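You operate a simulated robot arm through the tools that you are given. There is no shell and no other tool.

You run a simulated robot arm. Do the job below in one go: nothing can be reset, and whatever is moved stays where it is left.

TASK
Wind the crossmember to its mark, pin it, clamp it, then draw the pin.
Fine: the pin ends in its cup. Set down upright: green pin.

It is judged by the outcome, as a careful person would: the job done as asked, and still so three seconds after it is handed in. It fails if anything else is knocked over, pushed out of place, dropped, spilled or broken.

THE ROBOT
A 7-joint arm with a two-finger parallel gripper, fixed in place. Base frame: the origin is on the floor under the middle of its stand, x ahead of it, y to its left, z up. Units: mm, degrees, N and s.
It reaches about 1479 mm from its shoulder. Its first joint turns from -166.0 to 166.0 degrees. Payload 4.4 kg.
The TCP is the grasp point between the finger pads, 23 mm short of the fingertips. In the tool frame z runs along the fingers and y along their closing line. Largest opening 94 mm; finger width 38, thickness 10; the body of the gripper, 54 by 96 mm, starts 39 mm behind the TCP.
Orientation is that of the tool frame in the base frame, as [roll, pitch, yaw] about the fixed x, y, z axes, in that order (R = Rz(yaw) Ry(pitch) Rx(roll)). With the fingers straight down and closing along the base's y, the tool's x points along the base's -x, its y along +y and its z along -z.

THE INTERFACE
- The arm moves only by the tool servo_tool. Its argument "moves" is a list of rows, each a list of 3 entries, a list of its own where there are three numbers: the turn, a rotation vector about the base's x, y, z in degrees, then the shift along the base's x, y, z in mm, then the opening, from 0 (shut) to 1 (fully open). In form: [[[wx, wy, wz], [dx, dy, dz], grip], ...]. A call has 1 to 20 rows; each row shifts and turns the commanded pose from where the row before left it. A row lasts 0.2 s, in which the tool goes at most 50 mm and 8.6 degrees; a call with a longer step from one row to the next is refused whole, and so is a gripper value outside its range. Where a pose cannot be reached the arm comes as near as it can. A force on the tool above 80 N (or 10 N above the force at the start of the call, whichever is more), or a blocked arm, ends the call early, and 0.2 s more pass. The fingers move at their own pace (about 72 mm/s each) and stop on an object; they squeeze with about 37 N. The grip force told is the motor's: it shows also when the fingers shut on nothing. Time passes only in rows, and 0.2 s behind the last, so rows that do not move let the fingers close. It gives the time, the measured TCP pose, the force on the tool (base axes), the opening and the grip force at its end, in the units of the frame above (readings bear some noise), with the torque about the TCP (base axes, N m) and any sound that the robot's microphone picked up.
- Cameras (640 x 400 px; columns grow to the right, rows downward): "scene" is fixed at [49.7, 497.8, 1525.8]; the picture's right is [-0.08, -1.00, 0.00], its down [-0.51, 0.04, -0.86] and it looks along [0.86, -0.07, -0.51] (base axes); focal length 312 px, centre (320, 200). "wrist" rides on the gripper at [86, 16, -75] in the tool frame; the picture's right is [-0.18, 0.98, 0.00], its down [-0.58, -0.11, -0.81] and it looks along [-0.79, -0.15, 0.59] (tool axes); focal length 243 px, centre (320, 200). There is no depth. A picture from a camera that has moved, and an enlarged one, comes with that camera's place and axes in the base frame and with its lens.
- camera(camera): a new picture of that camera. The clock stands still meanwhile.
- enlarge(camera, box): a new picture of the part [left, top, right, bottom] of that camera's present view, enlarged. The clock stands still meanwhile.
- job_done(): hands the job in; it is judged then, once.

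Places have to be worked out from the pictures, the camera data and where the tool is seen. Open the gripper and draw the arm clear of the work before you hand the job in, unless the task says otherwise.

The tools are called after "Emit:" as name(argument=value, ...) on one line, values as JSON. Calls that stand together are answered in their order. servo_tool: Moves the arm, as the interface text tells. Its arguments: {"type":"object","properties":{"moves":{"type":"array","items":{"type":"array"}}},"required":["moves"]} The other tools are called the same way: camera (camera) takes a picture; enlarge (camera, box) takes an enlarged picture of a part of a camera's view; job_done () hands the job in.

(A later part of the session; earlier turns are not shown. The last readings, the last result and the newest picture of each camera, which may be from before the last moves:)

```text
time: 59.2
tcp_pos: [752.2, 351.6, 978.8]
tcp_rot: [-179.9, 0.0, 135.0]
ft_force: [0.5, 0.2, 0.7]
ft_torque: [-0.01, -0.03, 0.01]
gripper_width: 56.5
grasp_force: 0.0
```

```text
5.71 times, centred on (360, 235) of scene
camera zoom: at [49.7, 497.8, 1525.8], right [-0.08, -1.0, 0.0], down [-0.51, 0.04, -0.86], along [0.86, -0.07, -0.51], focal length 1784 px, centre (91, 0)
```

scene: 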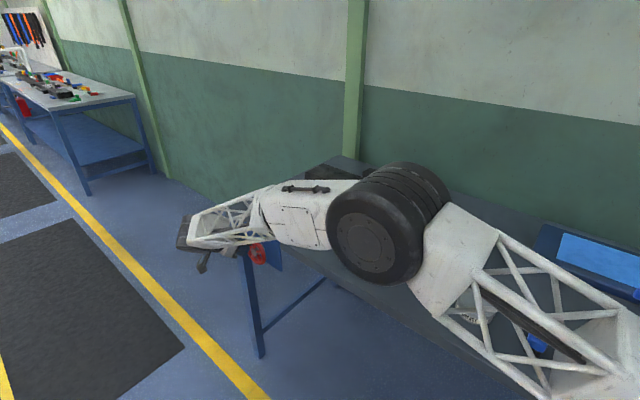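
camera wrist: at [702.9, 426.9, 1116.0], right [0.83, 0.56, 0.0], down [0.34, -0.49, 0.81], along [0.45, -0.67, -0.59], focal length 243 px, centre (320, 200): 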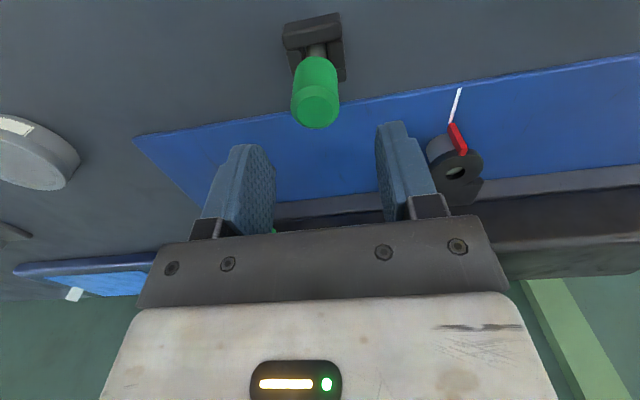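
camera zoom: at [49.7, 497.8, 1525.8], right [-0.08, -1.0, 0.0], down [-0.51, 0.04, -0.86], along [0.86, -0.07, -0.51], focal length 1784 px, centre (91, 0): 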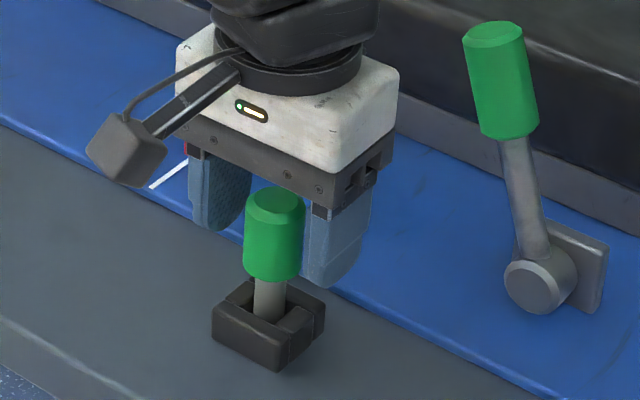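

The fingers straddle the handle; both views suggest it sits ~2 mm toward −u, so I shift by that and close.

Emit:
servo_tool(moves=[[[0, 0, 0], [-1.4, -1.4, 0], 0.6], [[0, 0, 0], [0, 0, 0], 0.5], [[0, 0, 0], [0, 0, 0], 0.4], [[0, 0, 0], [0, 0, 0], 0.35], [[0, 0, 0], [0, 0, 0], 0.3], [[0, 0, 0], [0, 0, 0], 0.2], [[0, 0, 0], [0, 0, 0], 0.0], [[0, 0, 0], [0, 0, 0], 0.0]])

Emit:
enlarge(camera="wrist", box=[200, 100, 440, 250])

Emit:
enlarge(camera="scene", box=[312, 200, 408, 270])

```text
time: 61.0
tcp_pos: [751.7, 351.6, 978.6]
tcp_rot: [-179.8, 0.0, 135.0]
ft_force: [-0.5, -0.1, -0.3]
ft_torque: [-0.02, 0.01, -0.02]
gripper_width: 28.9
grasp_force: 36.6
```

```text
2.67 times, centred on (320, 175) of wrist
camera zoom: at [700.4, 422.9, 1051.5], right [0.83, 0.56, 0.0], down [0.34, -0.49, 0.81], along [0.45, -0.67, -0.59], focal length 647 px, centre (320, 267)
```

zoom: 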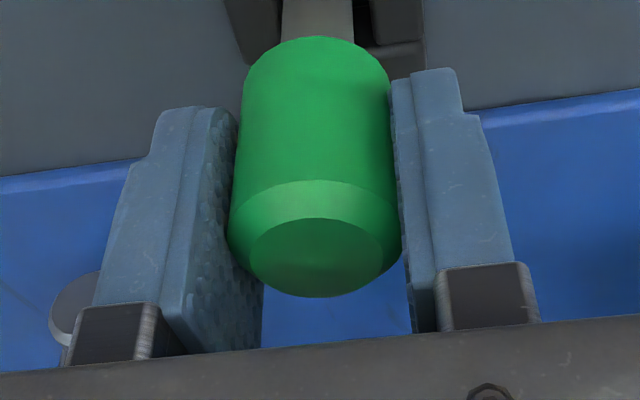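

```text
5.71 times, centred on (360, 235) of scene
camera zoom: at [49.7, 497.8, 1525.8], right [-0.08, -1.0, 0.0], down [-0.51, 0.04, -0.86], along [0.86, -0.07, -0.51], focal length 1784 px, centre (91, 0)
```

zoom: 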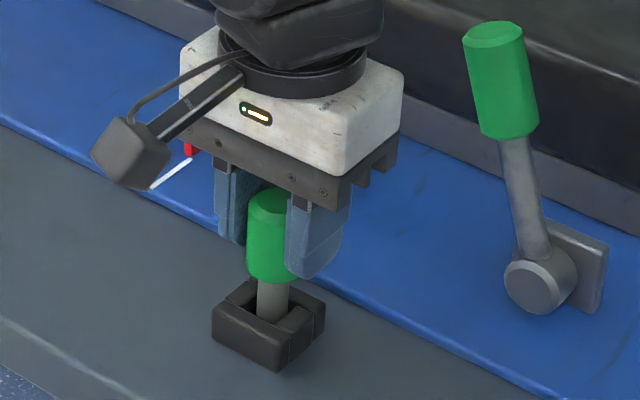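

The pin is held (28.9 mm) with no side load. I lift it straight up out of the cup by 80 mm and look.

Emit:
servo_tool(moves=[[[0, 0, 0], [0, 0, 5], 0.0], [[0, 0, 0], [0, 0, 10], 0.0], [[0, 0, 0], [0, 0, 15], 0.0], [[0, 0, 0], [0, 0, 25], 0.0], [[0, 0, 0], [0, 0, 25], 0.0], [[0, 0, 0], [0, 0, 0], 0.0], [[0, 0, 0], [0, 0, 0], 0.0]])

Emit:
camera(camera="wrist")

Emit:
enlarge(camera="scene", box=[302, 180, 398, 270])

```text
time: 62.6
tcp_pos: [753.0, 349.0, 1056.9]
tcp_rot: [-179.8, 0.0, 135.0]
ft_force: [0.1, -0.2, -0.6]
ft_torque: [-0.01, 0.03, 0.0]
gripper_width: 28.7
grasp_force: 37.3
```

```text
taken
camera wrist: at [701.9, 421.6, 1130.1], right [0.83, 0.56, 0.0], down [0.34, -0.49, 0.81], along [0.45, -0.67, -0.59], focal length 243 px, centre (320, 200)
```

wrist: 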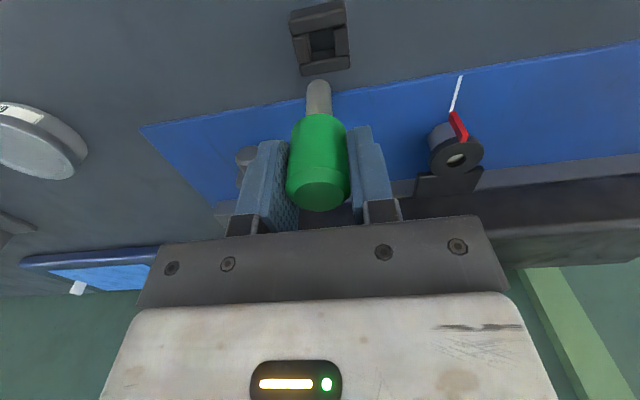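

```text
4.44 times, centred on (350, 225) of scene
camera zoom: at [49.7, 497.8, 1525.8], right [-0.08, -1.0, 0.0], down [-0.51, 0.04, -0.86], along [0.86, -0.07, -0.51], focal length 1388 px, centre (187, 89)
```

zoom: 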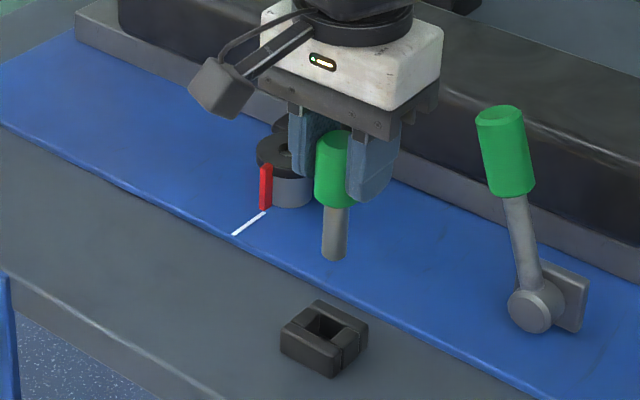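

The pin is out and upright. I zoom in to measure the pin's tip and axis in the tool frame.

Emit:
enlarge(camera="wrist", box=[270, 70, 366, 220])

Emit:
enlarge(camera="wrist", box=[290, 70, 350, 120])

Emit:
enlarge(camera="scene", box=[358, 205, 394, 245])

```text
2.67 times, centred on (318, 145) of wrist
camera zoom: at [701.9, 421.6, 1130.1], right [0.83, 0.56, 0.0], down [0.34, -0.49, 0.81], along [0.45, -0.67, -0.59], focal length 647 px, centre (325, 347)
```

zoom: 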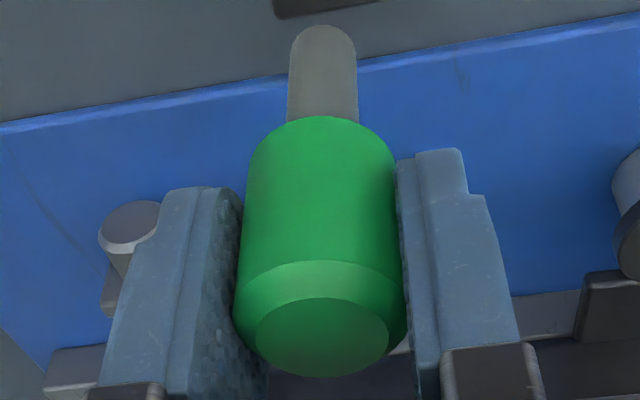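

```text
8.00 times, centred on (320, 95) of wrist
camera zoom: at [701.9, 421.6, 1130.1], right [0.83, 0.56, 0.0], down [0.34, -0.49, 0.81], along [0.45, -0.67, -0.59], focal length 1941 px, centre (320, 1040)
```

zoom: 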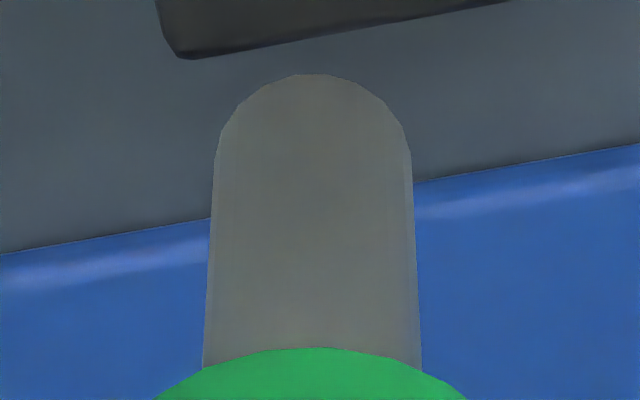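

```text
10.00 times, centred on (376, 225) of scene
camera zoom: at [49.7, 497.8, 1525.8], right [-0.08, -1.0, 0.0], down [-0.51, 0.04, -0.86], along [0.86, -0.07, -0.51], focal length 3123 px, centre (-240, -50)
```

zoom: 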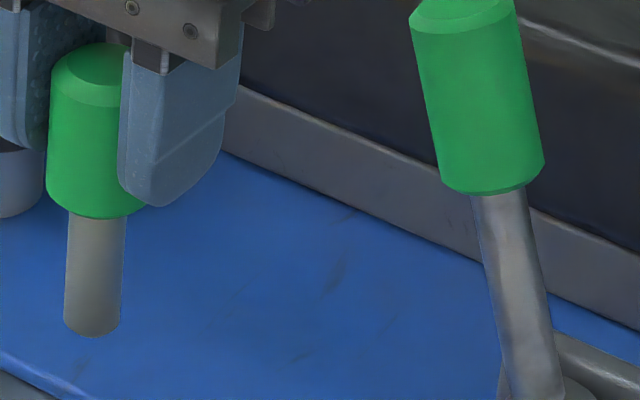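

Tip and axis give the pin a ~2.5 mm +n offset in the grip, upright. I carry it over to just above the lug hole, keeping the tip about 34 mm above the ring.

Emit:
servo_tool(moves=[[[0, 0, 0], [30, 0.4, 0], 0.0], [[0, 0, 0], [35, 0.4, 0], 0.0], [[0, 0, 0], [35, 0.4, 0], 0.0], [[0, 0, 0], [35, 0.4, 0], 0.0], [[0, 0, 0], [35.5, 0.4, 0], 0.0], [[0, 0, 0], [0, 0, 0], 0.0], [[0, 0, 0], [0, 0, 0], 0.0]])

Emit:
camera(camera="wrist")

Emit:
enlarge(camera="wrist", box=[280, 30, 360, 110])

Emit:
enlarge(camera="scene", box=[320, 190, 380, 235])

```text
time: 64.2
tcp_pos: [922.7, 349.0, 1056.6]
tcp_rot: [-179.7, 0.1, 135.0]
ft_force: [0.8, 0.1, -0.4]
ft_torque: [0.02, 0.01, -0.01]
gripper_width: 28.5
grasp_force: 36.4
```

```text
taken
camera wrist: at [872.2, 421.4, 1130.0], right [0.83, 0.56, 0.0], down [0.34, -0.49, 0.81], along [0.45, -0.67, -0.59], focal length 243 px, centre (320, 200)
```

wrist: 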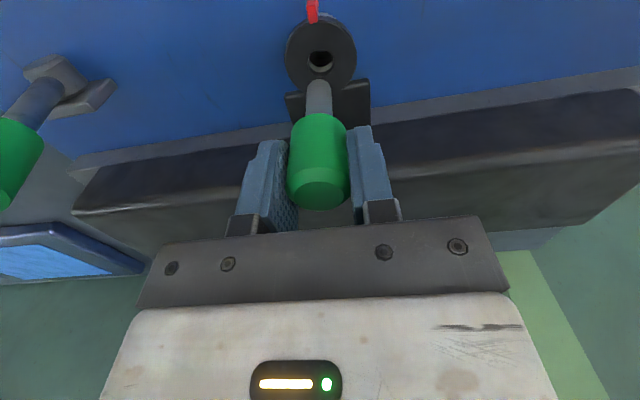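

```text
5.00 times, centred on (320, 70) of wrist
camera zoom: at [872.2, 421.4, 1130.0], right [0.83, 0.56, 0.0], down [0.34, -0.49, 0.81], along [0.45, -0.67, -0.59], focal length 1213 px, centre (320, 850)
```

zoom: 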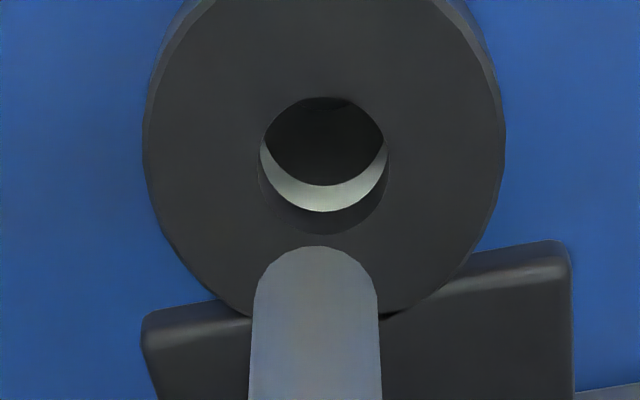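

```text
8.89 times, centred on (350, 212) of scene
camera zoom: at [49.7, 497.8, 1525.8], right [-0.08, -1.0, 0.0], down [-0.51, 0.04, -0.86], along [0.86, -0.07, -0.51], focal length 2776 px, centre (53, 89)
```

zoom: 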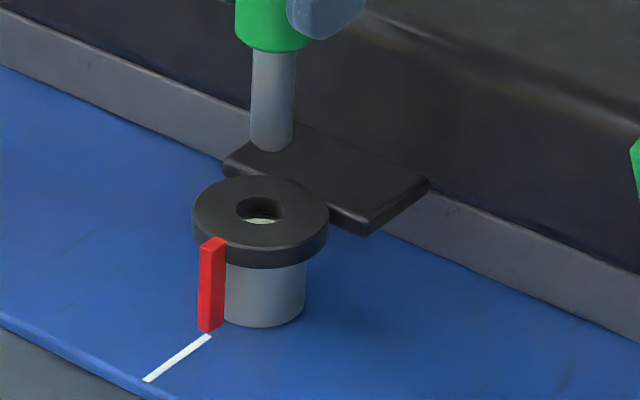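

Pin and hole are both visible. I zoom more tightly on each view to get the lateral offsets precisely.

Emit:
enlarge(camera="scene", box=[332, 196, 364, 220])

Emit:
enlarge(camera="wrist", box=[298, 46, 342, 96])

```text
16.00 times, centred on (348, 208) of scene
camera zoom: at [49.7, 497.8, 1525.8], right [-0.08, -1.0, 0.0], down [-0.51, 0.04, -0.86], along [0.86, -0.07, -0.51], focal length 4996 px, centre (-128, 72)
```

zoom: 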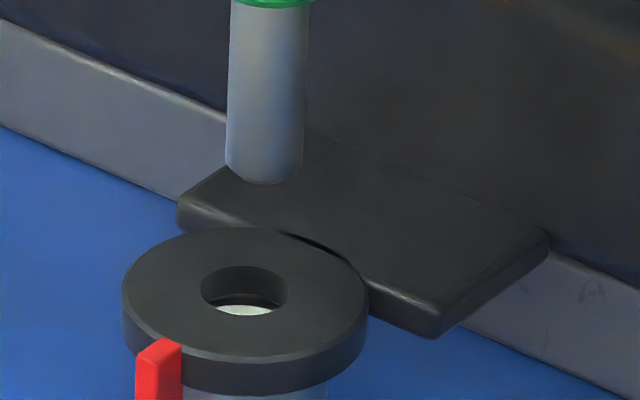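

```text
8.00 times, centred on (320, 71) of wrist
camera zoom: at [872.2, 421.4, 1130.0], right [0.83, 0.56, 0.0], down [0.34, -0.49, 0.81], along [0.45, -0.67, -0.59], focal length 1941 px, centre (320, 1232)
```

zoom: 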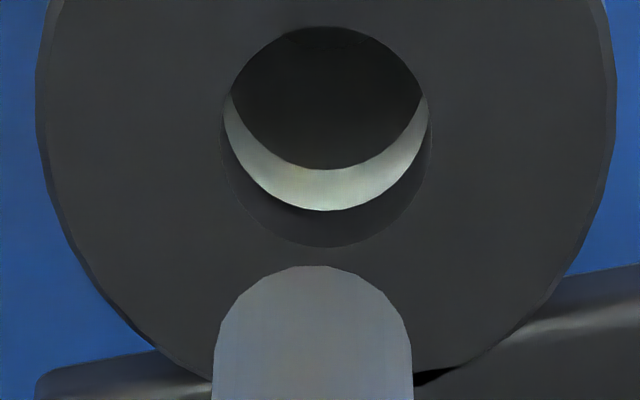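

Combining both views, the pin needs about +1.65 mm in u and +2.8 mm in n, and the tip is ~31 mm above the ring. I correct and lower to ~7 mm above it, then look again.

Emit:
servo_tool(moves=[[[0, 0, 0], [-0.8, 3.15, 0], 0.0], [[0, 0, 0], [0, 0, -8], 0.0], [[0, 0, 0], [0, 0, -8], 0.0], [[0, 0, 0], [0, 0, -8], 0.0], [[0, 0, 0], [0, 0, 0], 0.0], [[0, 0, 0], [0, 0, 0], 0.0]])

Emit:
enlarge(camera="scene", box=[332, 200, 364, 224])

Emit:
enlarge(camera="wrist", box=[296, 50, 344, 100])

```text
time: 65.6
tcp_pos: [921.6, 353.0, 1032.3]
tcp_rot: [-179.8, 0.0, 135.1]
ft_force: [0.1, -1.1, -0.5]
ft_torque: [0.01, 0.02, 0.04]
gripper_width: 28.7
grasp_force: 37.2
```

```text
16.00 times, centred on (348, 212) of scene
camera zoom: at [49.7, 497.8, 1525.8], right [-0.08, -1.0, 0.0], down [-0.51, 0.04, -0.86], along [0.86, -0.07, -0.51], focal length 4996 px, centre (-128, 8)
```

zoom: 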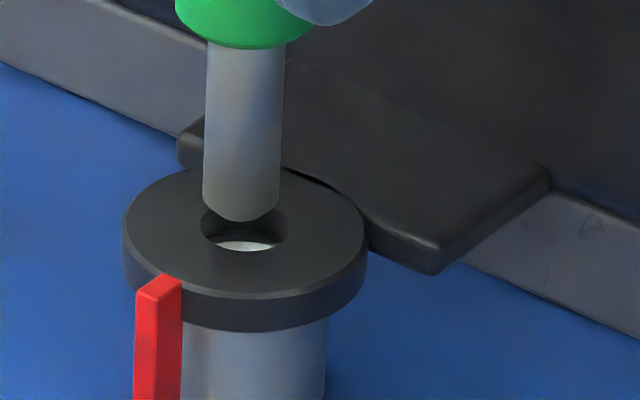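

```text
8.00 times, centred on (320, 75) of wrist
camera zoom: at [870.9, 425.6, 1106.3], right [0.83, 0.56, 0.0], down [0.34, -0.49, 0.81], along [0.45, -0.67, -0.59], focal length 1941 px, centre (320, 1200)
```

zoom: 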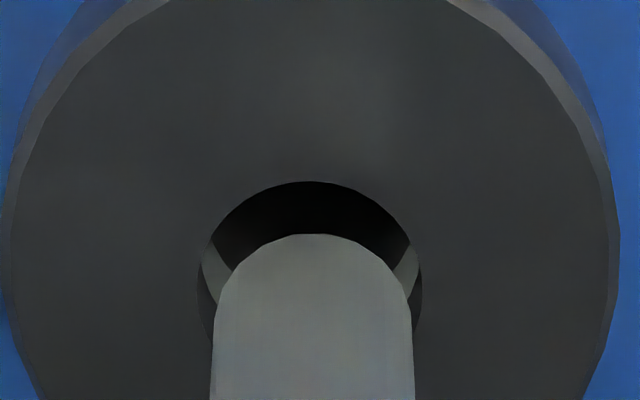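

The pin is now within ~0.7 mm of the hole axis, tip 6.6 mm above the ring. I make the small correction and lower 10 mm into the ring, watching force.

Emit:
servo_tool(moves=[[[0, 0, 0], [0.15, -0.7, 0], 0.0], [[0, 0, 0], [0, 0, -3], 0.0], [[0, 0, 0], [0, 0, -3], 0.0], [[0, 0, 0], [0, 0, -4], 0.0], [[0, 0, 0], [0, 0, 0], 0.0]])

Emit:
enlarge(camera="scene", box=[332, 200, 364, 224])

Emit:
enlarge(camera="wrist", box=[296, 60, 344, 110])

```text
time: 66.8
tcp_pos: [921.7, 353.1, 1022.0]
tcp_rot: [-179.9, 0.0, 134.9]
ft_force: [-0.2, -1.2, -0.6]
ft_torque: [-0.04, -0.06, 0.0]
gripper_width: 28.8
grasp_force: 37.0
```

```text
16.00 times, centred on (348, 212) of scene
camera zoom: at [49.7, 497.8, 1525.8], right [-0.08, -1.0, 0.0], down [-0.51, 0.04, -0.86], along [0.86, -0.07, -0.51], focal length 4996 px, centre (-128, 8)
```

zoom: 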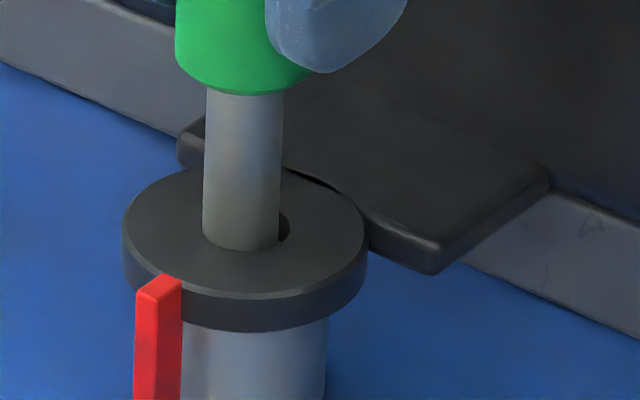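

```text
8.00 times, centred on (320, 85) of wrist
camera zoom: at [870.2, 425.5, 1095.8], right [0.83, 0.56, 0.0], down [0.34, -0.49, 0.81], along [0.45, -0.67, -0.59], focal length 1941 px, centre (320, 1120)
```

zoom: 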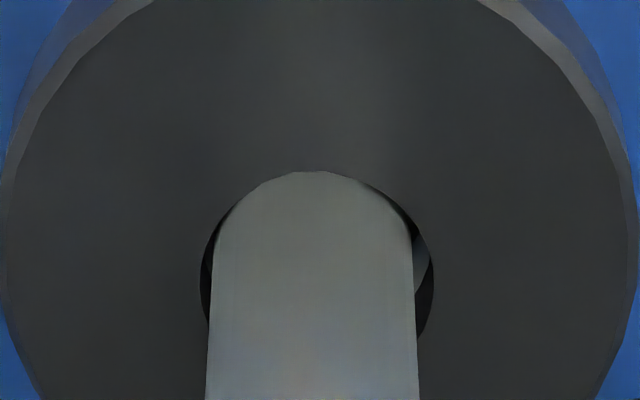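

The pin has entered the ring without force but sits about 1.3 mm toward +n in the hole. I centre it and continue down in small steps.

Emit:
servo_tool(moves=[[[0, 0, 0], [0.85, -0.8, 0], 0.0], [[0, 0, 0], [0, 0, 0], 0.0], [[0, 0, 0], [0, 0, -2], 0.0], [[0, 0, 0], [0, 0, -2], 0.0], [[0, 0, 0], [0, 0, 0], 0.0]])

Emit:
enlarge(camera="scene", box=[332, 200, 364, 224])

Emit:
enlarge(camera="wrist", box=[296, 70, 344, 120])

```text
time: 68.0
tcp_pos: [920.6, 351.4, 1018.6]
tcp_rot: [-179.7, 0.0, 135.0]
ft_force: [-0.5, -0.4, 0.0]
ft_torque: [0.01, 0.01, -0.05]
gripper_width: 28.7
grasp_force: 37.1
```

```text
16.00 times, centred on (348, 212) of scene
camera zoom: at [49.7, 497.8, 1525.8], right [-0.08, -1.0, 0.0], down [-0.51, 0.04, -0.86], along [0.86, -0.07, -0.51], focal length 4996 px, centre (-128, 8)
```

zoom: 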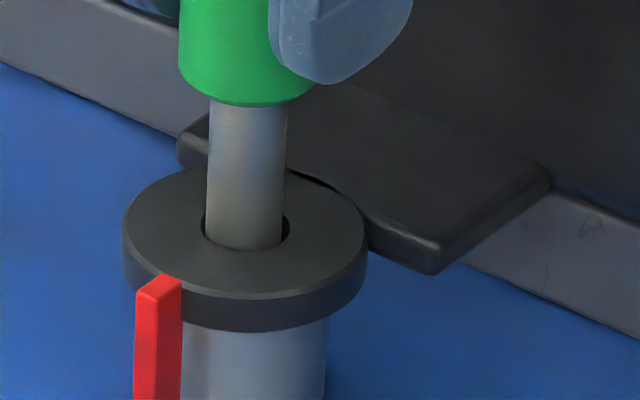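

```text
8.00 times, centred on (320, 95) of wrist
camera zoom: at [871.0, 424.6, 1092.6], right [0.83, 0.56, 0.0], down [0.34, -0.49, 0.81], along [0.45, -0.67, -0.59], focal length 1941 px, centre (320, 1040)
```

zoom: 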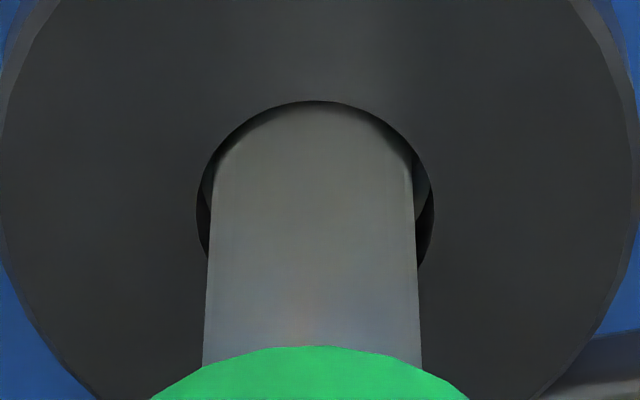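

The pin is now centred in the ring within ~0.2 mm. I lower it on toward the bush in 2 mm rows, watching force.

Emit:
servo_tool(moves=[[[0, 0, 0], [0.1, 0.1, -3], 0.0], [[0, 0, 0], [0, 0, -3], 0.0], [[0, 0, 0], [0, 0, -2], 0.0], [[0, 0, 0], [0, 0, -2], 0.0], [[0, 0, 0], [0, 0, -2], 0.0], [[0, 0, 0], [0, 0, -2], 0.0], [[0, 0, 0], [0, 0, 0], 0.0]])

Emit:
enlarge(camera="scene", box=[332, 200, 364, 224])

```text
time: 69.6
tcp_pos: [920.4, 353.3, 1004.7]
tcp_rot: [-179.8, 0.0, 135.0]
ft_force: [2.2, -3.9, 0.4]
ft_torque: [-0.25, -0.11, -0.01]
gripper_width: 29.0
grasp_force: 37.1
```

```text
16.00 times, centred on (348, 212) of scene
camera zoom: at [49.7, 497.8, 1525.8], right [-0.08, -1.0, 0.0], down [-0.51, 0.04, -0.86], along [0.86, -0.07, -0.51], focal length 4996 px, centre (-128, 8)
```

zoom: 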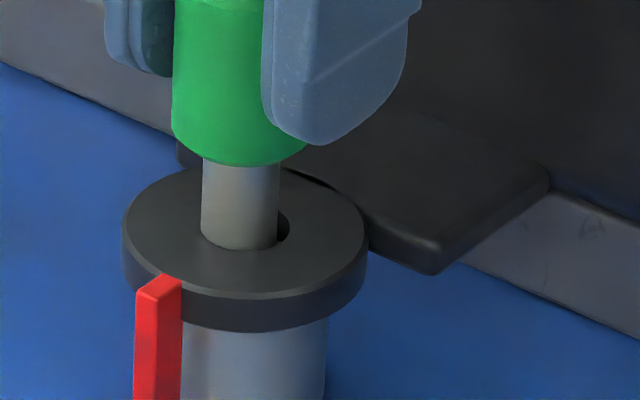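

The tip is now inside the bush (≈21 mm deep) with only a few newtons of side contact toward +n. I correct ~1.2 mm back and keep lowering.

Emit:
servo_tool(moves=[[[0, 0, 0], [0.8, -0.8, 0], 0.0], [[0, 0, 0], [0, 0, 0], 0.0], [[0, 0, 0], [0, 0, -2.5], 0.0], [[0, 0, 0], [0, 0, -2.5], 0.0], [[0, 0, 0], [0, 0, -2.5], 0.0], [[0, 0, 0], [0, 0, -2.5], 0.0], [[0, 0, 0], [0, 0, 0], 0.0]])

Emit:
enlarge(camera="scene", box=[332, 200, 364, 224])

```text
time: 71.2
tcp_pos: [921.7, 352.6, 995.0]
tcp_rot: [-179.7, 0.1, 134.9]
ft_force: [0.1, 0.1, 0.1]
ft_torque: [-0.02, 0.01, -0.01]
gripper_width: 29.1
grasp_force: 36.7
```

```text
16.00 times, centred on (348, 212) of scene
camera zoom: at [49.7, 497.8, 1525.8], right [-0.08, -1.0, 0.0], down [-0.51, 0.04, -0.86], along [0.86, -0.07, -0.51], focal length 4996 px, centre (-128, 8)
```

zoom: 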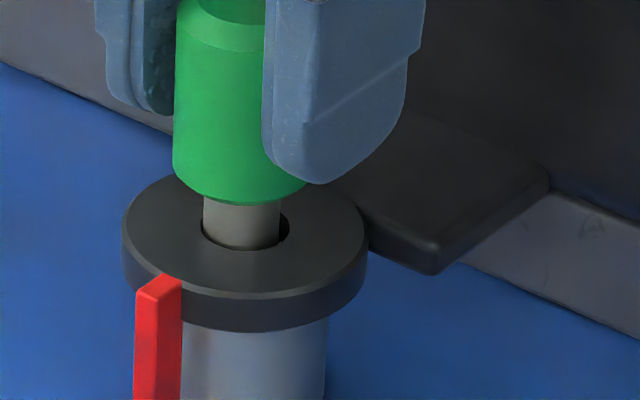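

No load at all. I continue to lower, expecting it to seat within 10–14 mm.

Emit:
servo_tool(moves=[[[0, 0, 0], [0, 0, -2.5], 0.0], [[0, 0, 0], [0, 0, -2.5], 0.0], [[0, 0, 0], [0, 0, -2], 0.0], [[0, 0, 0], [0, 0, -2], 0.0], [[0, 0, 0], [0, 0, 0], 0.0]])

Emit:
enlarge(camera="scene", box=[332, 200, 364, 224])

```text
time: 72.4
tcp_pos: [922.9, 352.6, 988.6]
tcp_rot: [-179.8, 0.1, 135.1]
ft_force: [-16.4, -3.4, 31.2]
ft_torque: [-0.05, 0.98, -0.02]
gripper_width: 28.8
grasp_force: 37.2
```

```text
16.00 times, centred on (348, 212) of scene
camera zoom: at [49.7, 497.8, 1525.8], right [-0.08, -1.0, 0.0], down [-0.51, 0.04, -0.86], along [0.86, -0.07, -0.51], focal length 4996 px, centre (-128, 8)
```

zoom: 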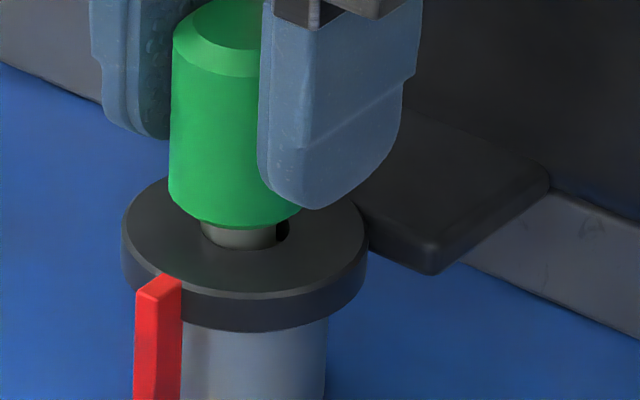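

It has bottomed (31 N up) at about 40 mm depth. I ease the command up slightly to take the load off, then open to leave the pin in place.

Emit:
servo_tool(moves=[[[0, 0, 0], [-0.4, 0, 1.5], 0.0], [[0, 0, 0], [-0.4, 0, 1.0], 0.0], [[0, 0, 0], [0, 0, 0], 0.0]])

Emit:
enlarge(camera="wrist", box=[250, 70, 390, 220])

```text
time: 73.2
tcp_pos: [922.4, 352.3, 988.5]
tcp_rot: [-179.9, 0.0, 134.9]
ft_force: [10.6, 10.8, 10.3]
ft_torque: [0.27, -0.67, -0.07]
gripper_width: 28.7
grasp_force: 37.4
```

```text
2.67 times, centred on (320, 145) of wrist
camera zoom: at [872.0, 425.3, 1061.8], right [0.83, 0.56, 0.0], down [0.34, -0.49, 0.81], along [0.45, -0.67, -0.59], focal length 647 px, centre (320, 347)
```

zoom: 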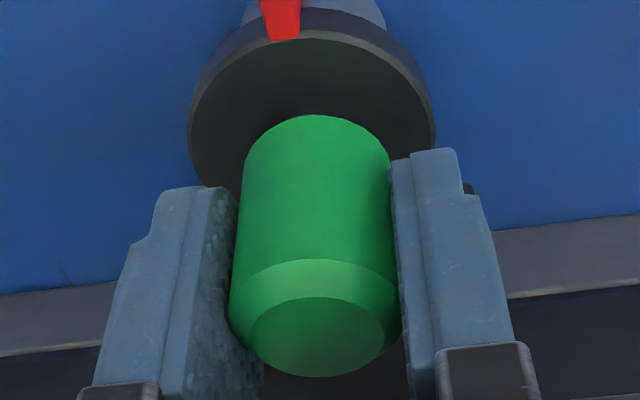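

Only ~15 N of side preload remains. I relieve it with a small +u nudge and open the fingers.

Emit:
servo_tool(moves=[[[0, 0, 0], [0.4, 0.4, 0], 0.0], [[0, 0, 0], [0, 0, 0], 0.0], [[0, 0, 0], [0, 0, 0], 0.35], [[0, 0, 0], [0, 0, 0], 0.45], [[0, 0, 0], [0, 0, 0], 0.6], [[0, 0, 0], [0, 0, 0], 0.6]])

Emit:
enlarge(camera="wrist", box=[250, 70, 390, 220])

Emit:
enlarge(camera="scene", box=[328, 190, 368, 230])

```text
time: 74.6
tcp_pos: [921.3, 353.8, 988.8]
tcp_rot: [-179.8, -0.1, 135.0]
ft_force: [-0.5, 1.0, -0.4]
ft_torque: [0.01, -0.02, 0.0]
gripper_width: 56.2
grasp_force: 0.1
```

```text
2.67 times, centred on (320, 145) of wrist
camera zoom: at [872.3, 425.5, 1061.9], right [0.83, 0.56, 0.0], down [0.34, -0.49, 0.81], along [0.45, -0.67, -0.59], focal length 647 px, centre (320, 347)
```

zoom: 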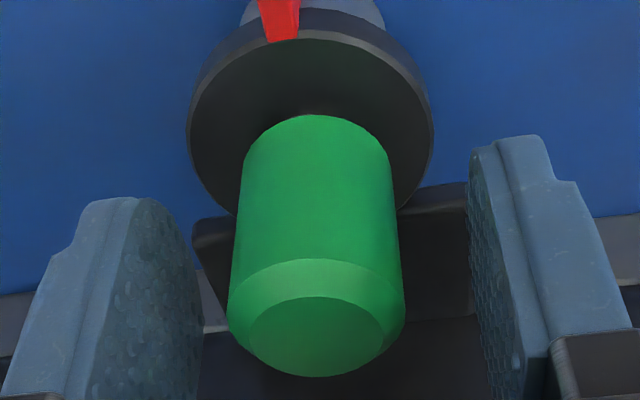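

```text
10.00 times, centred on (348, 210) of scene
camera zoom: at [49.7, 497.8, 1525.8], right [-0.08, -1.0, 0.0], down [-0.51, 0.04, -0.86], along [0.86, -0.07, -0.51], focal length 3123 px, centre (40, 100)
```

zoom: 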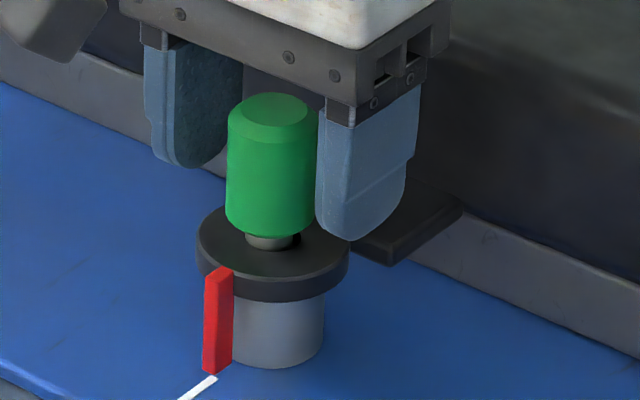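

The pin stands in the ring and bush on its own. I raise the open gripper straight up clear of it, then move to get a good look at the clamp lever.

Emit:
servo_tool(moves=[[[0, 0, 0], [0, 0, 10], 0.6], [[0, 0, 0], [0, 0, 20], 0.6], [[0, 0, 0], [0, 0, 30], 0.6], [[0, 0, 0], [0, 0, 30], 0.6], [[0, 0, 0], [0, 0, 30], 0.6], [[0, 0, 0], [-10, 20, 30], 0.6], [[0, 0, 0], [-30, -10, 20], 0.4], [[0, 0, 0], [-40, -10, 0], 0.2], [[0, 0, 0], [-40, -10, 0], 0.0], [[0, 0, 0], [0, 0, 0], 0.0]])

Emit:
camera(camera="wrist")

Emit:
camera(camera="scene")

```text
time: 76.8
tcp_pos: [800.1, 343.2, 1159.8]
tcp_rot: [-179.8, 0.0, 135.0]
ft_force: [-0.4, -0.3, 0.2]
ft_torque: [-0.01, 0.04, 0.0]
gripper_width: 0.0
grasp_force: 37.1
```

```text
taken
camera wrist: at [748.9, 415.4, 1232.4], right [0.83, 0.56, 0.0], down [0.34, -0.49, 0.81], along [0.45, -0.67, -0.59], focal length 243 px, centre (320, 200)
```

wrist: 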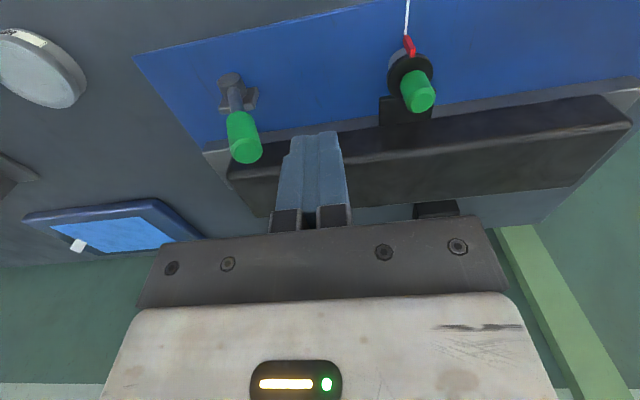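

```text
taken
```

scene: 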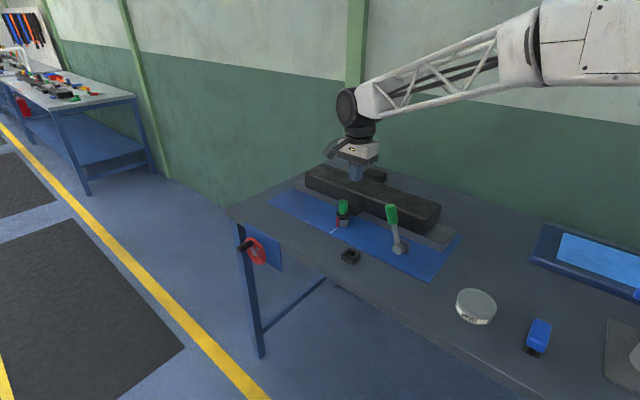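

Pin stays up in the lug. I zoom on the lever in both views to triangulate its pivot and handle.

Emit:
enlarge(camera="wrist", box=[190, 60, 286, 180])

Emit:
enlarge(camera="scene", box=[372, 195, 436, 265])

Emit:
enlarge(camera="scene", box=[380, 230, 430, 265])

```text
3.33 times, centred on (238, 120) of wrist
camera zoom: at [748.9, 415.4, 1232.4], right [0.83, 0.56, 0.0], down [0.34, -0.49, 0.81], along [0.45, -0.67, -0.59], focal length 809 px, centre (593, 467)
```

zoom: 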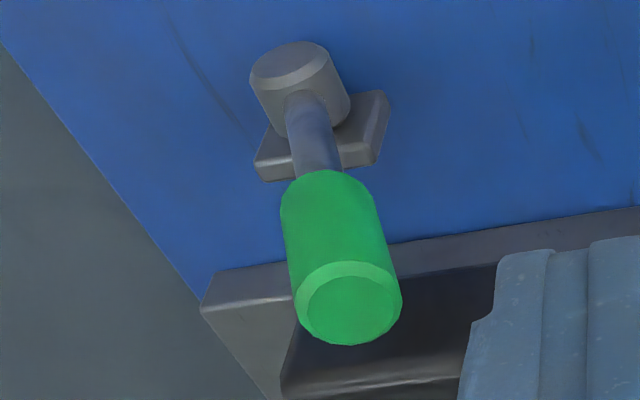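

```text
5.71 times, centred on (404, 230) of scene
camera zoom: at [49.7, 497.8, 1525.8], right [-0.08, -1.0, 0.0], down [-0.51, 0.04, -0.86], along [0.86, -0.07, -0.51], focal length 1784 px, centre (-160, 29)
```

zoom: 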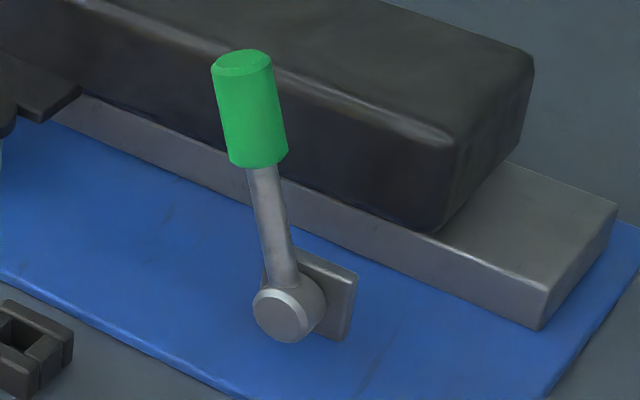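

```text
11.43 times, centred on (405, 248) of scene
camera zoom: at [49.7, 497.8, 1525.8], right [-0.08, -1.0, 0.0], down [-0.51, 0.04, -0.86], along [0.86, -0.07, -0.51], focal length 3569 px, centre (-651, -343)
```

zoom: 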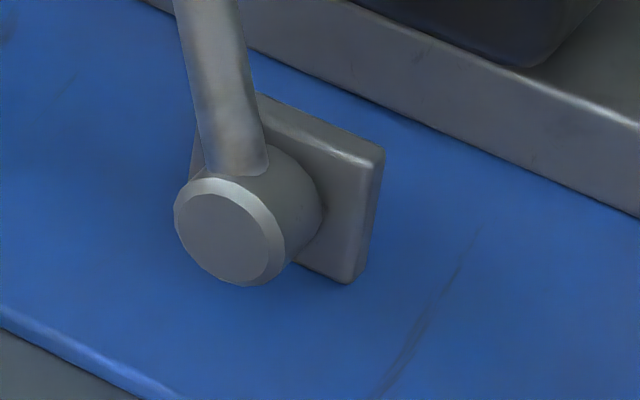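

Lever: pivot at about (743,219,927), handle top at (781,246,1061), leaning ~19° toward +u. I bring the closed fingers down beside the handle on its +u side, ready for a gentle test push toward −u.

Emit:
servo_tool(moves=[[[0, 0, 0], [2.4, -36.7, 0], 0.0], [[0, 0, 0], [2.5, -36.7, 0], 0.0], [[0, 0, 0], [0, 0, 0], 0.0], [[0, 0, 0], [0, 0, -30], 0.0], [[0, 0, 0], [0, 0, -30], 0.0], [[0, 0, 0], [0, 0, -30], 0.0], [[0, 0, 0], [0, 0, -25], 0.0], [[0, 0, 0], [0, 0, 0], 0.0]])

Emit:
camera(camera="wrist")

Emit:
enlarge(camera="scene", box=[344, 170, 456, 270])

```text
time: 78.6
tcp_pos: [804.7, 270.1, 1044.6]
tcp_rot: [-179.9, -0.1, 135.0]
ft_force: [-0.5, -0.6, 0.0]
ft_torque: [-0.02, -0.04, 0.02]
gripper_width: 0.1
grasp_force: 37.2
```

```text
taken
camera wrist: at [754.6, 342.4, 1117.5], right [0.83, 0.56, 0.0], down [0.34, -0.49, 0.81], along [0.45, -0.67, -0.59], focal length 243 px, centre (320, 200)
```

wrist: 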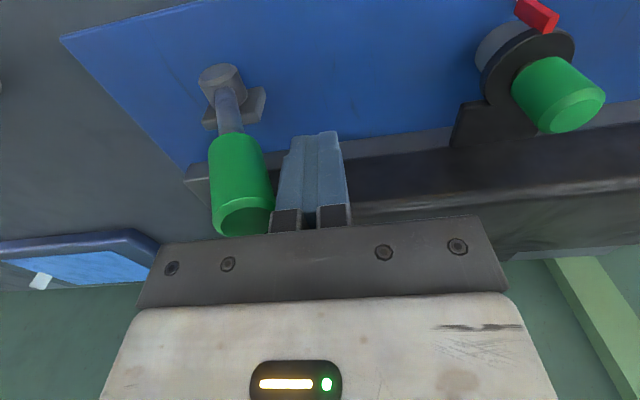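

```text
4.00 times, centred on (400, 220) of scene
camera zoom: at [49.7, 497.8, 1525.8], right [-0.08, -1.0, 0.0], down [-0.51, 0.04, -0.86], along [0.86, -0.07, -0.51], focal length 1249 px, centre (0, 120)
```

zoom: 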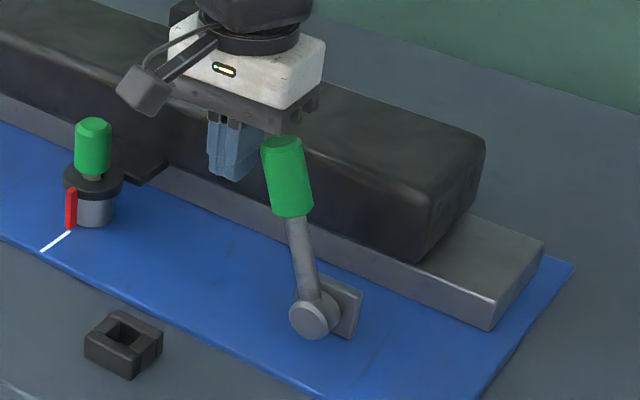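

The closed fingers stand just left of the handle. I push gently 15 mm toward −u and read the force.

Emit:
servo_tool(moves=[[[0, 0, 0], [-4, -4, 0], 0.0], [[0, 0, 0], [-2, -2, 0], 0.0], [[0, 0, 0], [-2, -2, 0], 0.0], [[0, 0, 0], [-1.5, -1.5, 0], 0.0], [[0, 0, 0], [-1.5, -1.5, 0], 0.0], [[0, 0, 0], [0, 0, 0], 0.0]])

Emit:
enlarge(camera="scene", box=[344, 170, 456, 270])

```text
time: 80.0
tcp_pos: [795.0, 257.9, 1042.6]
tcp_rot: [-179.8, -0.1, 134.9]
ft_force: [0.3, 1.1, 0.0]
ft_torque: [0.02, -0.01, -0.03]
gripper_width: 0.0
grasp_force: 36.7
```

```text
4.00 times, centred on (400, 220) of scene
camera zoom: at [49.7, 497.8, 1525.8], right [-0.08, -1.0, 0.0], down [-0.51, 0.04, -0.86], along [0.86, -0.07, -0.51], focal length 1249 px, centre (0, 120)
```

zoom: 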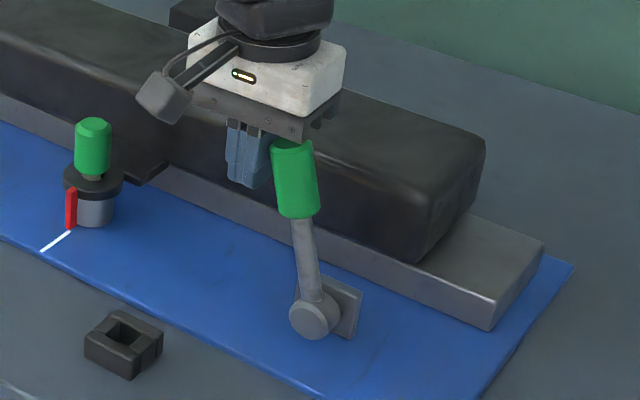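

It moves freely toward −u with practically no force. I keep pushing it over in small steps.

Emit:
servo_tool(moves=[[[0, 0, 0], [-3.5, -3.5, 0], 0.0], [[0, 0, 0], [-3.5, -3.5, 0], 0.0], [[0, 0, 0], [-3.5, -3.5, 0], 0.0], [[0, 0, 0], [-3.5, -3.5, 0], 0.0], [[0, 0, 0], [-3.5, -3.5, 0], 0.0], [[0, 0, 0], [-3.5, -3.5, 0], 0.0], [[0, 0, 0], [0, 0, 0], 0.0]])

Emit:
enlarge(camera="scene", box=[344, 170, 456, 270])

```text
time: 81.6
tcp_pos: [774.1, 237.1, 1043.1]
tcp_rot: [-179.8, 0.0, 135.0]
ft_force: [0.0, -0.8, 0.0]
ft_torque: [-0.03, 0.03, 0.03]
gripper_width: 0.0
grasp_force: 37.0
```

```text
4.00 times, centred on (400, 220) of scene
camera zoom: at [49.7, 497.8, 1525.8], right [-0.08, -1.0, 0.0], down [-0.51, 0.04, -0.86], along [0.86, -0.07, -0.51], focal length 1249 px, centre (0, 120)
```

zoom: 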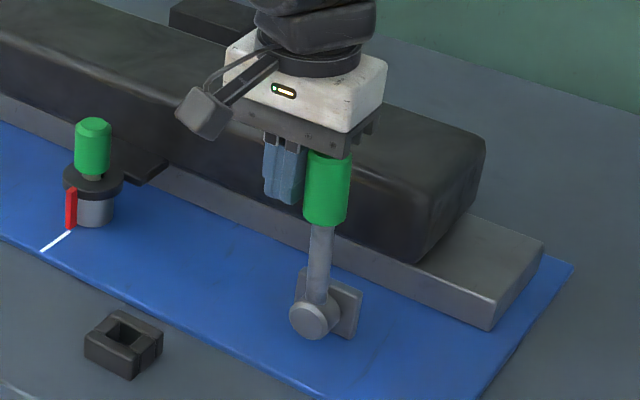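

Still free. I push further, past vertical.

Emit:
servo_tool(moves=[[[0, 0, 0], [-3.5, -3.5, 0], 0.0], [[0, 0, 0], [-3.5, -3.5, 0], 0.0], [[0, 0, 0], [-3.5, -3.5, 0], 0.0], [[0, 0, 0], [-3.5, -3.5, 0], 0.0], [[0, 0, 0], [-3.5, -3.5, 0], 0.0], [[0, 0, 0], [-3.5, -3.5, 0], 0.0], [[0, 0, 0], [-3.5, -3.5, 0], 0.0], [[0, 0, 0], [0, 0, 0], 0.0]])

Emit:
enlarge(camera="scene", box=[344, 170, 456, 270])

```text
time: 83.4
tcp_pos: [750.4, 213.7, 1043.4]
tcp_rot: [-179.8, 0.0, 135.0]
ft_force: [-1.0, -0.5, 0.4]
ft_torque: [0.01, 0.04, -0.02]
gripper_width: 0.0
grasp_force: 37.2
```

```text
4.00 times, centred on (400, 220) of scene
camera zoom: at [49.7, 497.8, 1525.8], right [-0.08, -1.0, 0.0], down [-0.51, 0.04, -0.86], along [0.86, -0.07, -0.51], focal length 1249 px, centre (0, 120)
```

zoom: 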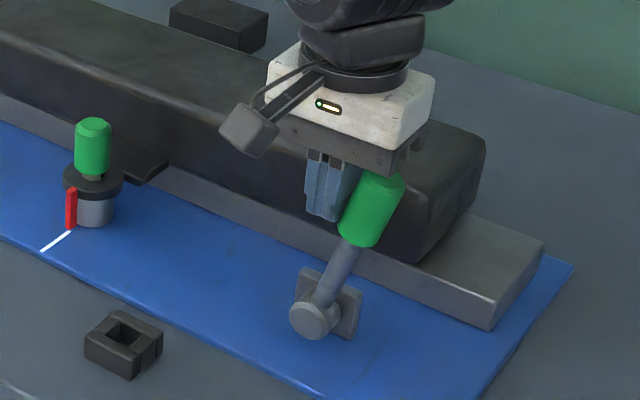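

Lever is now ~16° past vertical, still free. I keep pushing along, holding height, then will follow it down.

Emit:
servo_tool(moves=[[[0, 0, 0], [-4, -4, 0], 0.0], [[0, 0, 0], [-4, -4, 0], 0.0], [[0, 0, 0], [-4, -4, 0], 0.0], [[0, 0, 0], [-4, -4, 0], 0.0], [[0, 0, 0], [-4, -4, 0], 0.0], [[0, 0, 0], [-4, -4, 0], 0.0], [[0, 0, 0], [0, 0, 0], 0.0]])

Emit:
enlarge(camera="scene", box=[344, 180, 456, 270])

Emit:
camera(camera="wrist")

```text
time: 85.0
tcp_pos: [726.1, 188.9, 1041.4]
tcp_rot: [-179.9, 0.1, 135.0]
ft_force: [0.4, -0.7, 0.9]
ft_torque: [0.01, 0.02, 0.0]
gripper_width: 0.0
grasp_force: 36.6
```

```text
4.44 times, centred on (400, 225) of scene
camera zoom: at [49.7, 497.8, 1525.8], right [-0.08, -1.0, 0.0], down [-0.51, 0.04, -0.86], along [0.86, -0.07, -0.51], focal length 1388 px, centre (-36, 89)
```

zoom: 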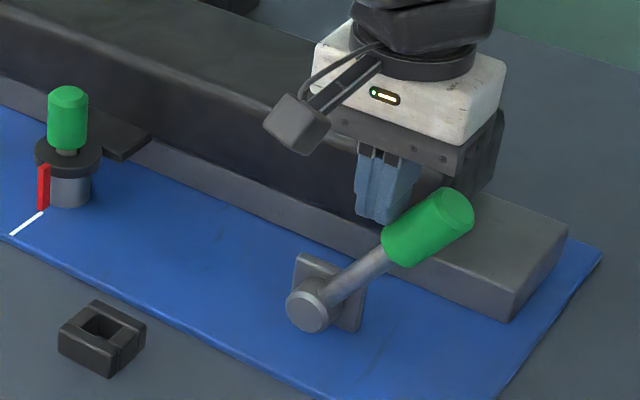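

```text
taken
camera wrist: at [675.5, 261.8, 1115.9], right [0.83, 0.56, 0.0], down [0.34, -0.49, 0.81], along [0.45, -0.67, -0.59], focal length 243 px, centre (320, 200)
```

wrist: 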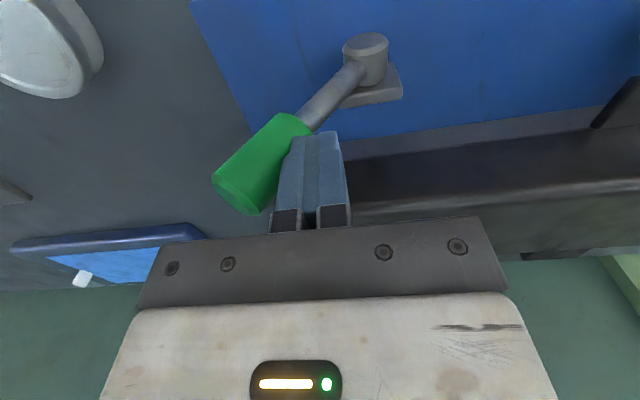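

The lever is ~40° over, still without load. I follow it further round and downward.

Emit:
servo_tool(moves=[[[0, 0, 0], [-3.7, -3.7, -2.8], 0.0], [[0, 0, 0], [-3.7, -3.7, -2.8], 0.0], [[0, 0, 0], [-3.7, -3.7, -2.8], 0.0], [[0, 0, 0], [-3.7, -3.7, -2.8], 0.0], [[0, 0, 0], [-3.7, -3.7, -2.8], 0.0], [[0, 0, 0], [-3.7, -3.7, -3], 0.0], [[0, 0, 0], [0, 0, 0], 0.0]])

Emit:
enlarge(camera="scene", box=[354, 190, 466, 280])

Emit:
camera(camera="wrist")

```text
time: 85.9
tcp_pos: [716.5, 178.9, 1039.6]
tcp_rot: [179.5, 0.3, 135.1]
ft_force: [9.6, 17.4, 4.4]
ft_torque: [0.37, -0.23, -0.08]
gripper_width: 0.1
grasp_force: 36.9
stopped in row 4: the force on the tool passed its limit at 91 N (the readings are from after the stop); the commanded pose is now the measured one
```

```text
4.44 times, centred on (410, 235) of scene
camera zoom: at [49.7, 497.8, 1525.8], right [-0.08, -1.0, 0.0], down [-0.51, 0.04, -0.86], along [0.86, -0.07, -0.51], focal length 1388 px, centre (-80, 44)
```

zoom: 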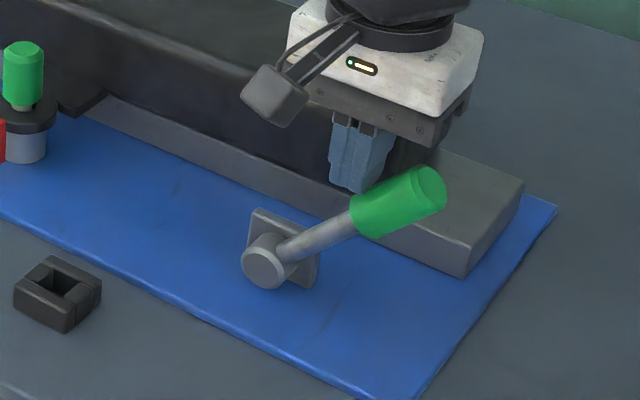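

```text
taken
camera wrist: at [665.9, 252.0, 1111.5], right [0.82, 0.57, 0.01], down [0.33, -0.49, 0.81], along [0.46, -0.66, -0.59], focal length 243 px, centre (320, 200)
```

wrist: 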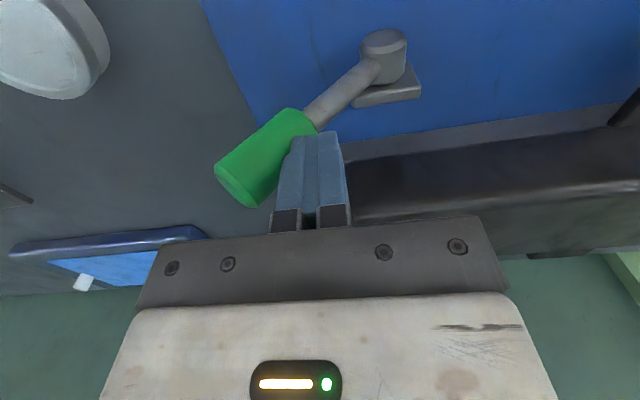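

Resistance begins with the lever at ~41° past vertical (60° of travel from the start). I straighten the tool tilt and push a little more, perpendicular to the lever, to tell a hard stop from clamping resistance.

Emit:
servo_tool(moves=[[[0, 0, 0], [-0.5, -0.5, -0.6], 0.0], [[0, 0, 0], [-0.5, -0.5, -0.6], 0.0], [[0, 0, 0], [0, 0, 0], 0.0]])

Emit:
enlarge(camera="scene", box=[385, 205, 433, 265])

Emit:
enlarge(camera="wrist", box=[200, 20, 440, 220])

```text
time: 86.7
tcp_pos: [716.3, 178.4, 1039.1]
tcp_rot: [179.5, 0.4, 135.1]
ft_force: [47.9, 35.8, 25.8]
ft_torque: [0.65, -0.93, 0.1]
gripper_width: 0.0
grasp_force: 37.7
```

```text
6.67 times, centred on (409, 235) of scene
camera zoom: at [49.7, 497.8, 1525.8], right [-0.08, -1.0, 0.0], down [-0.51, 0.04, -0.86], along [0.86, -0.07, -0.51], focal length 2082 px, centre (-273, -33)
```

zoom: 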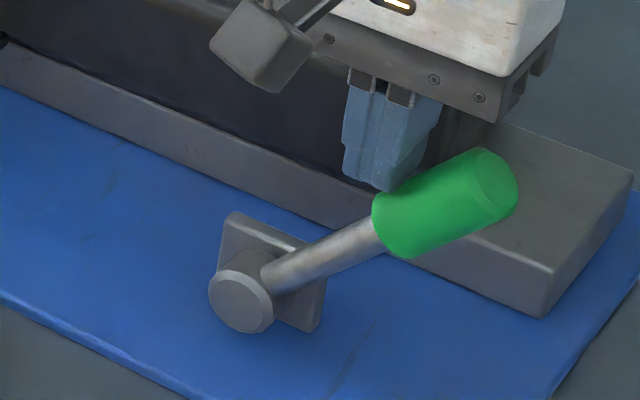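

```text
2.00 times, centred on (320, 120) of wrist
camera zoom: at [664.9, 251.3, 1111.4], right [0.82, 0.57, 0.01], down [0.33, -0.49, 0.81], along [0.46, -0.66, -0.59], focal length 485 px, centre (320, 360)
```

zoom: 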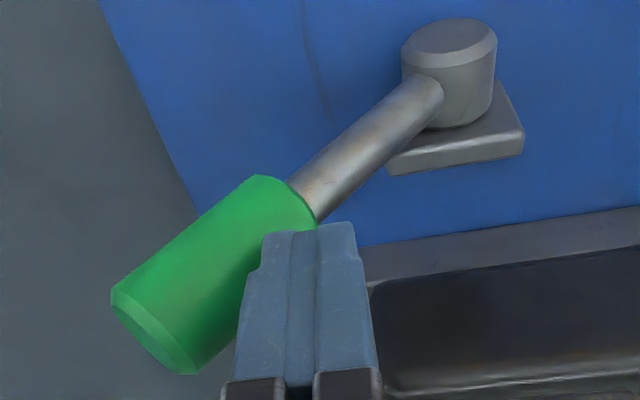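

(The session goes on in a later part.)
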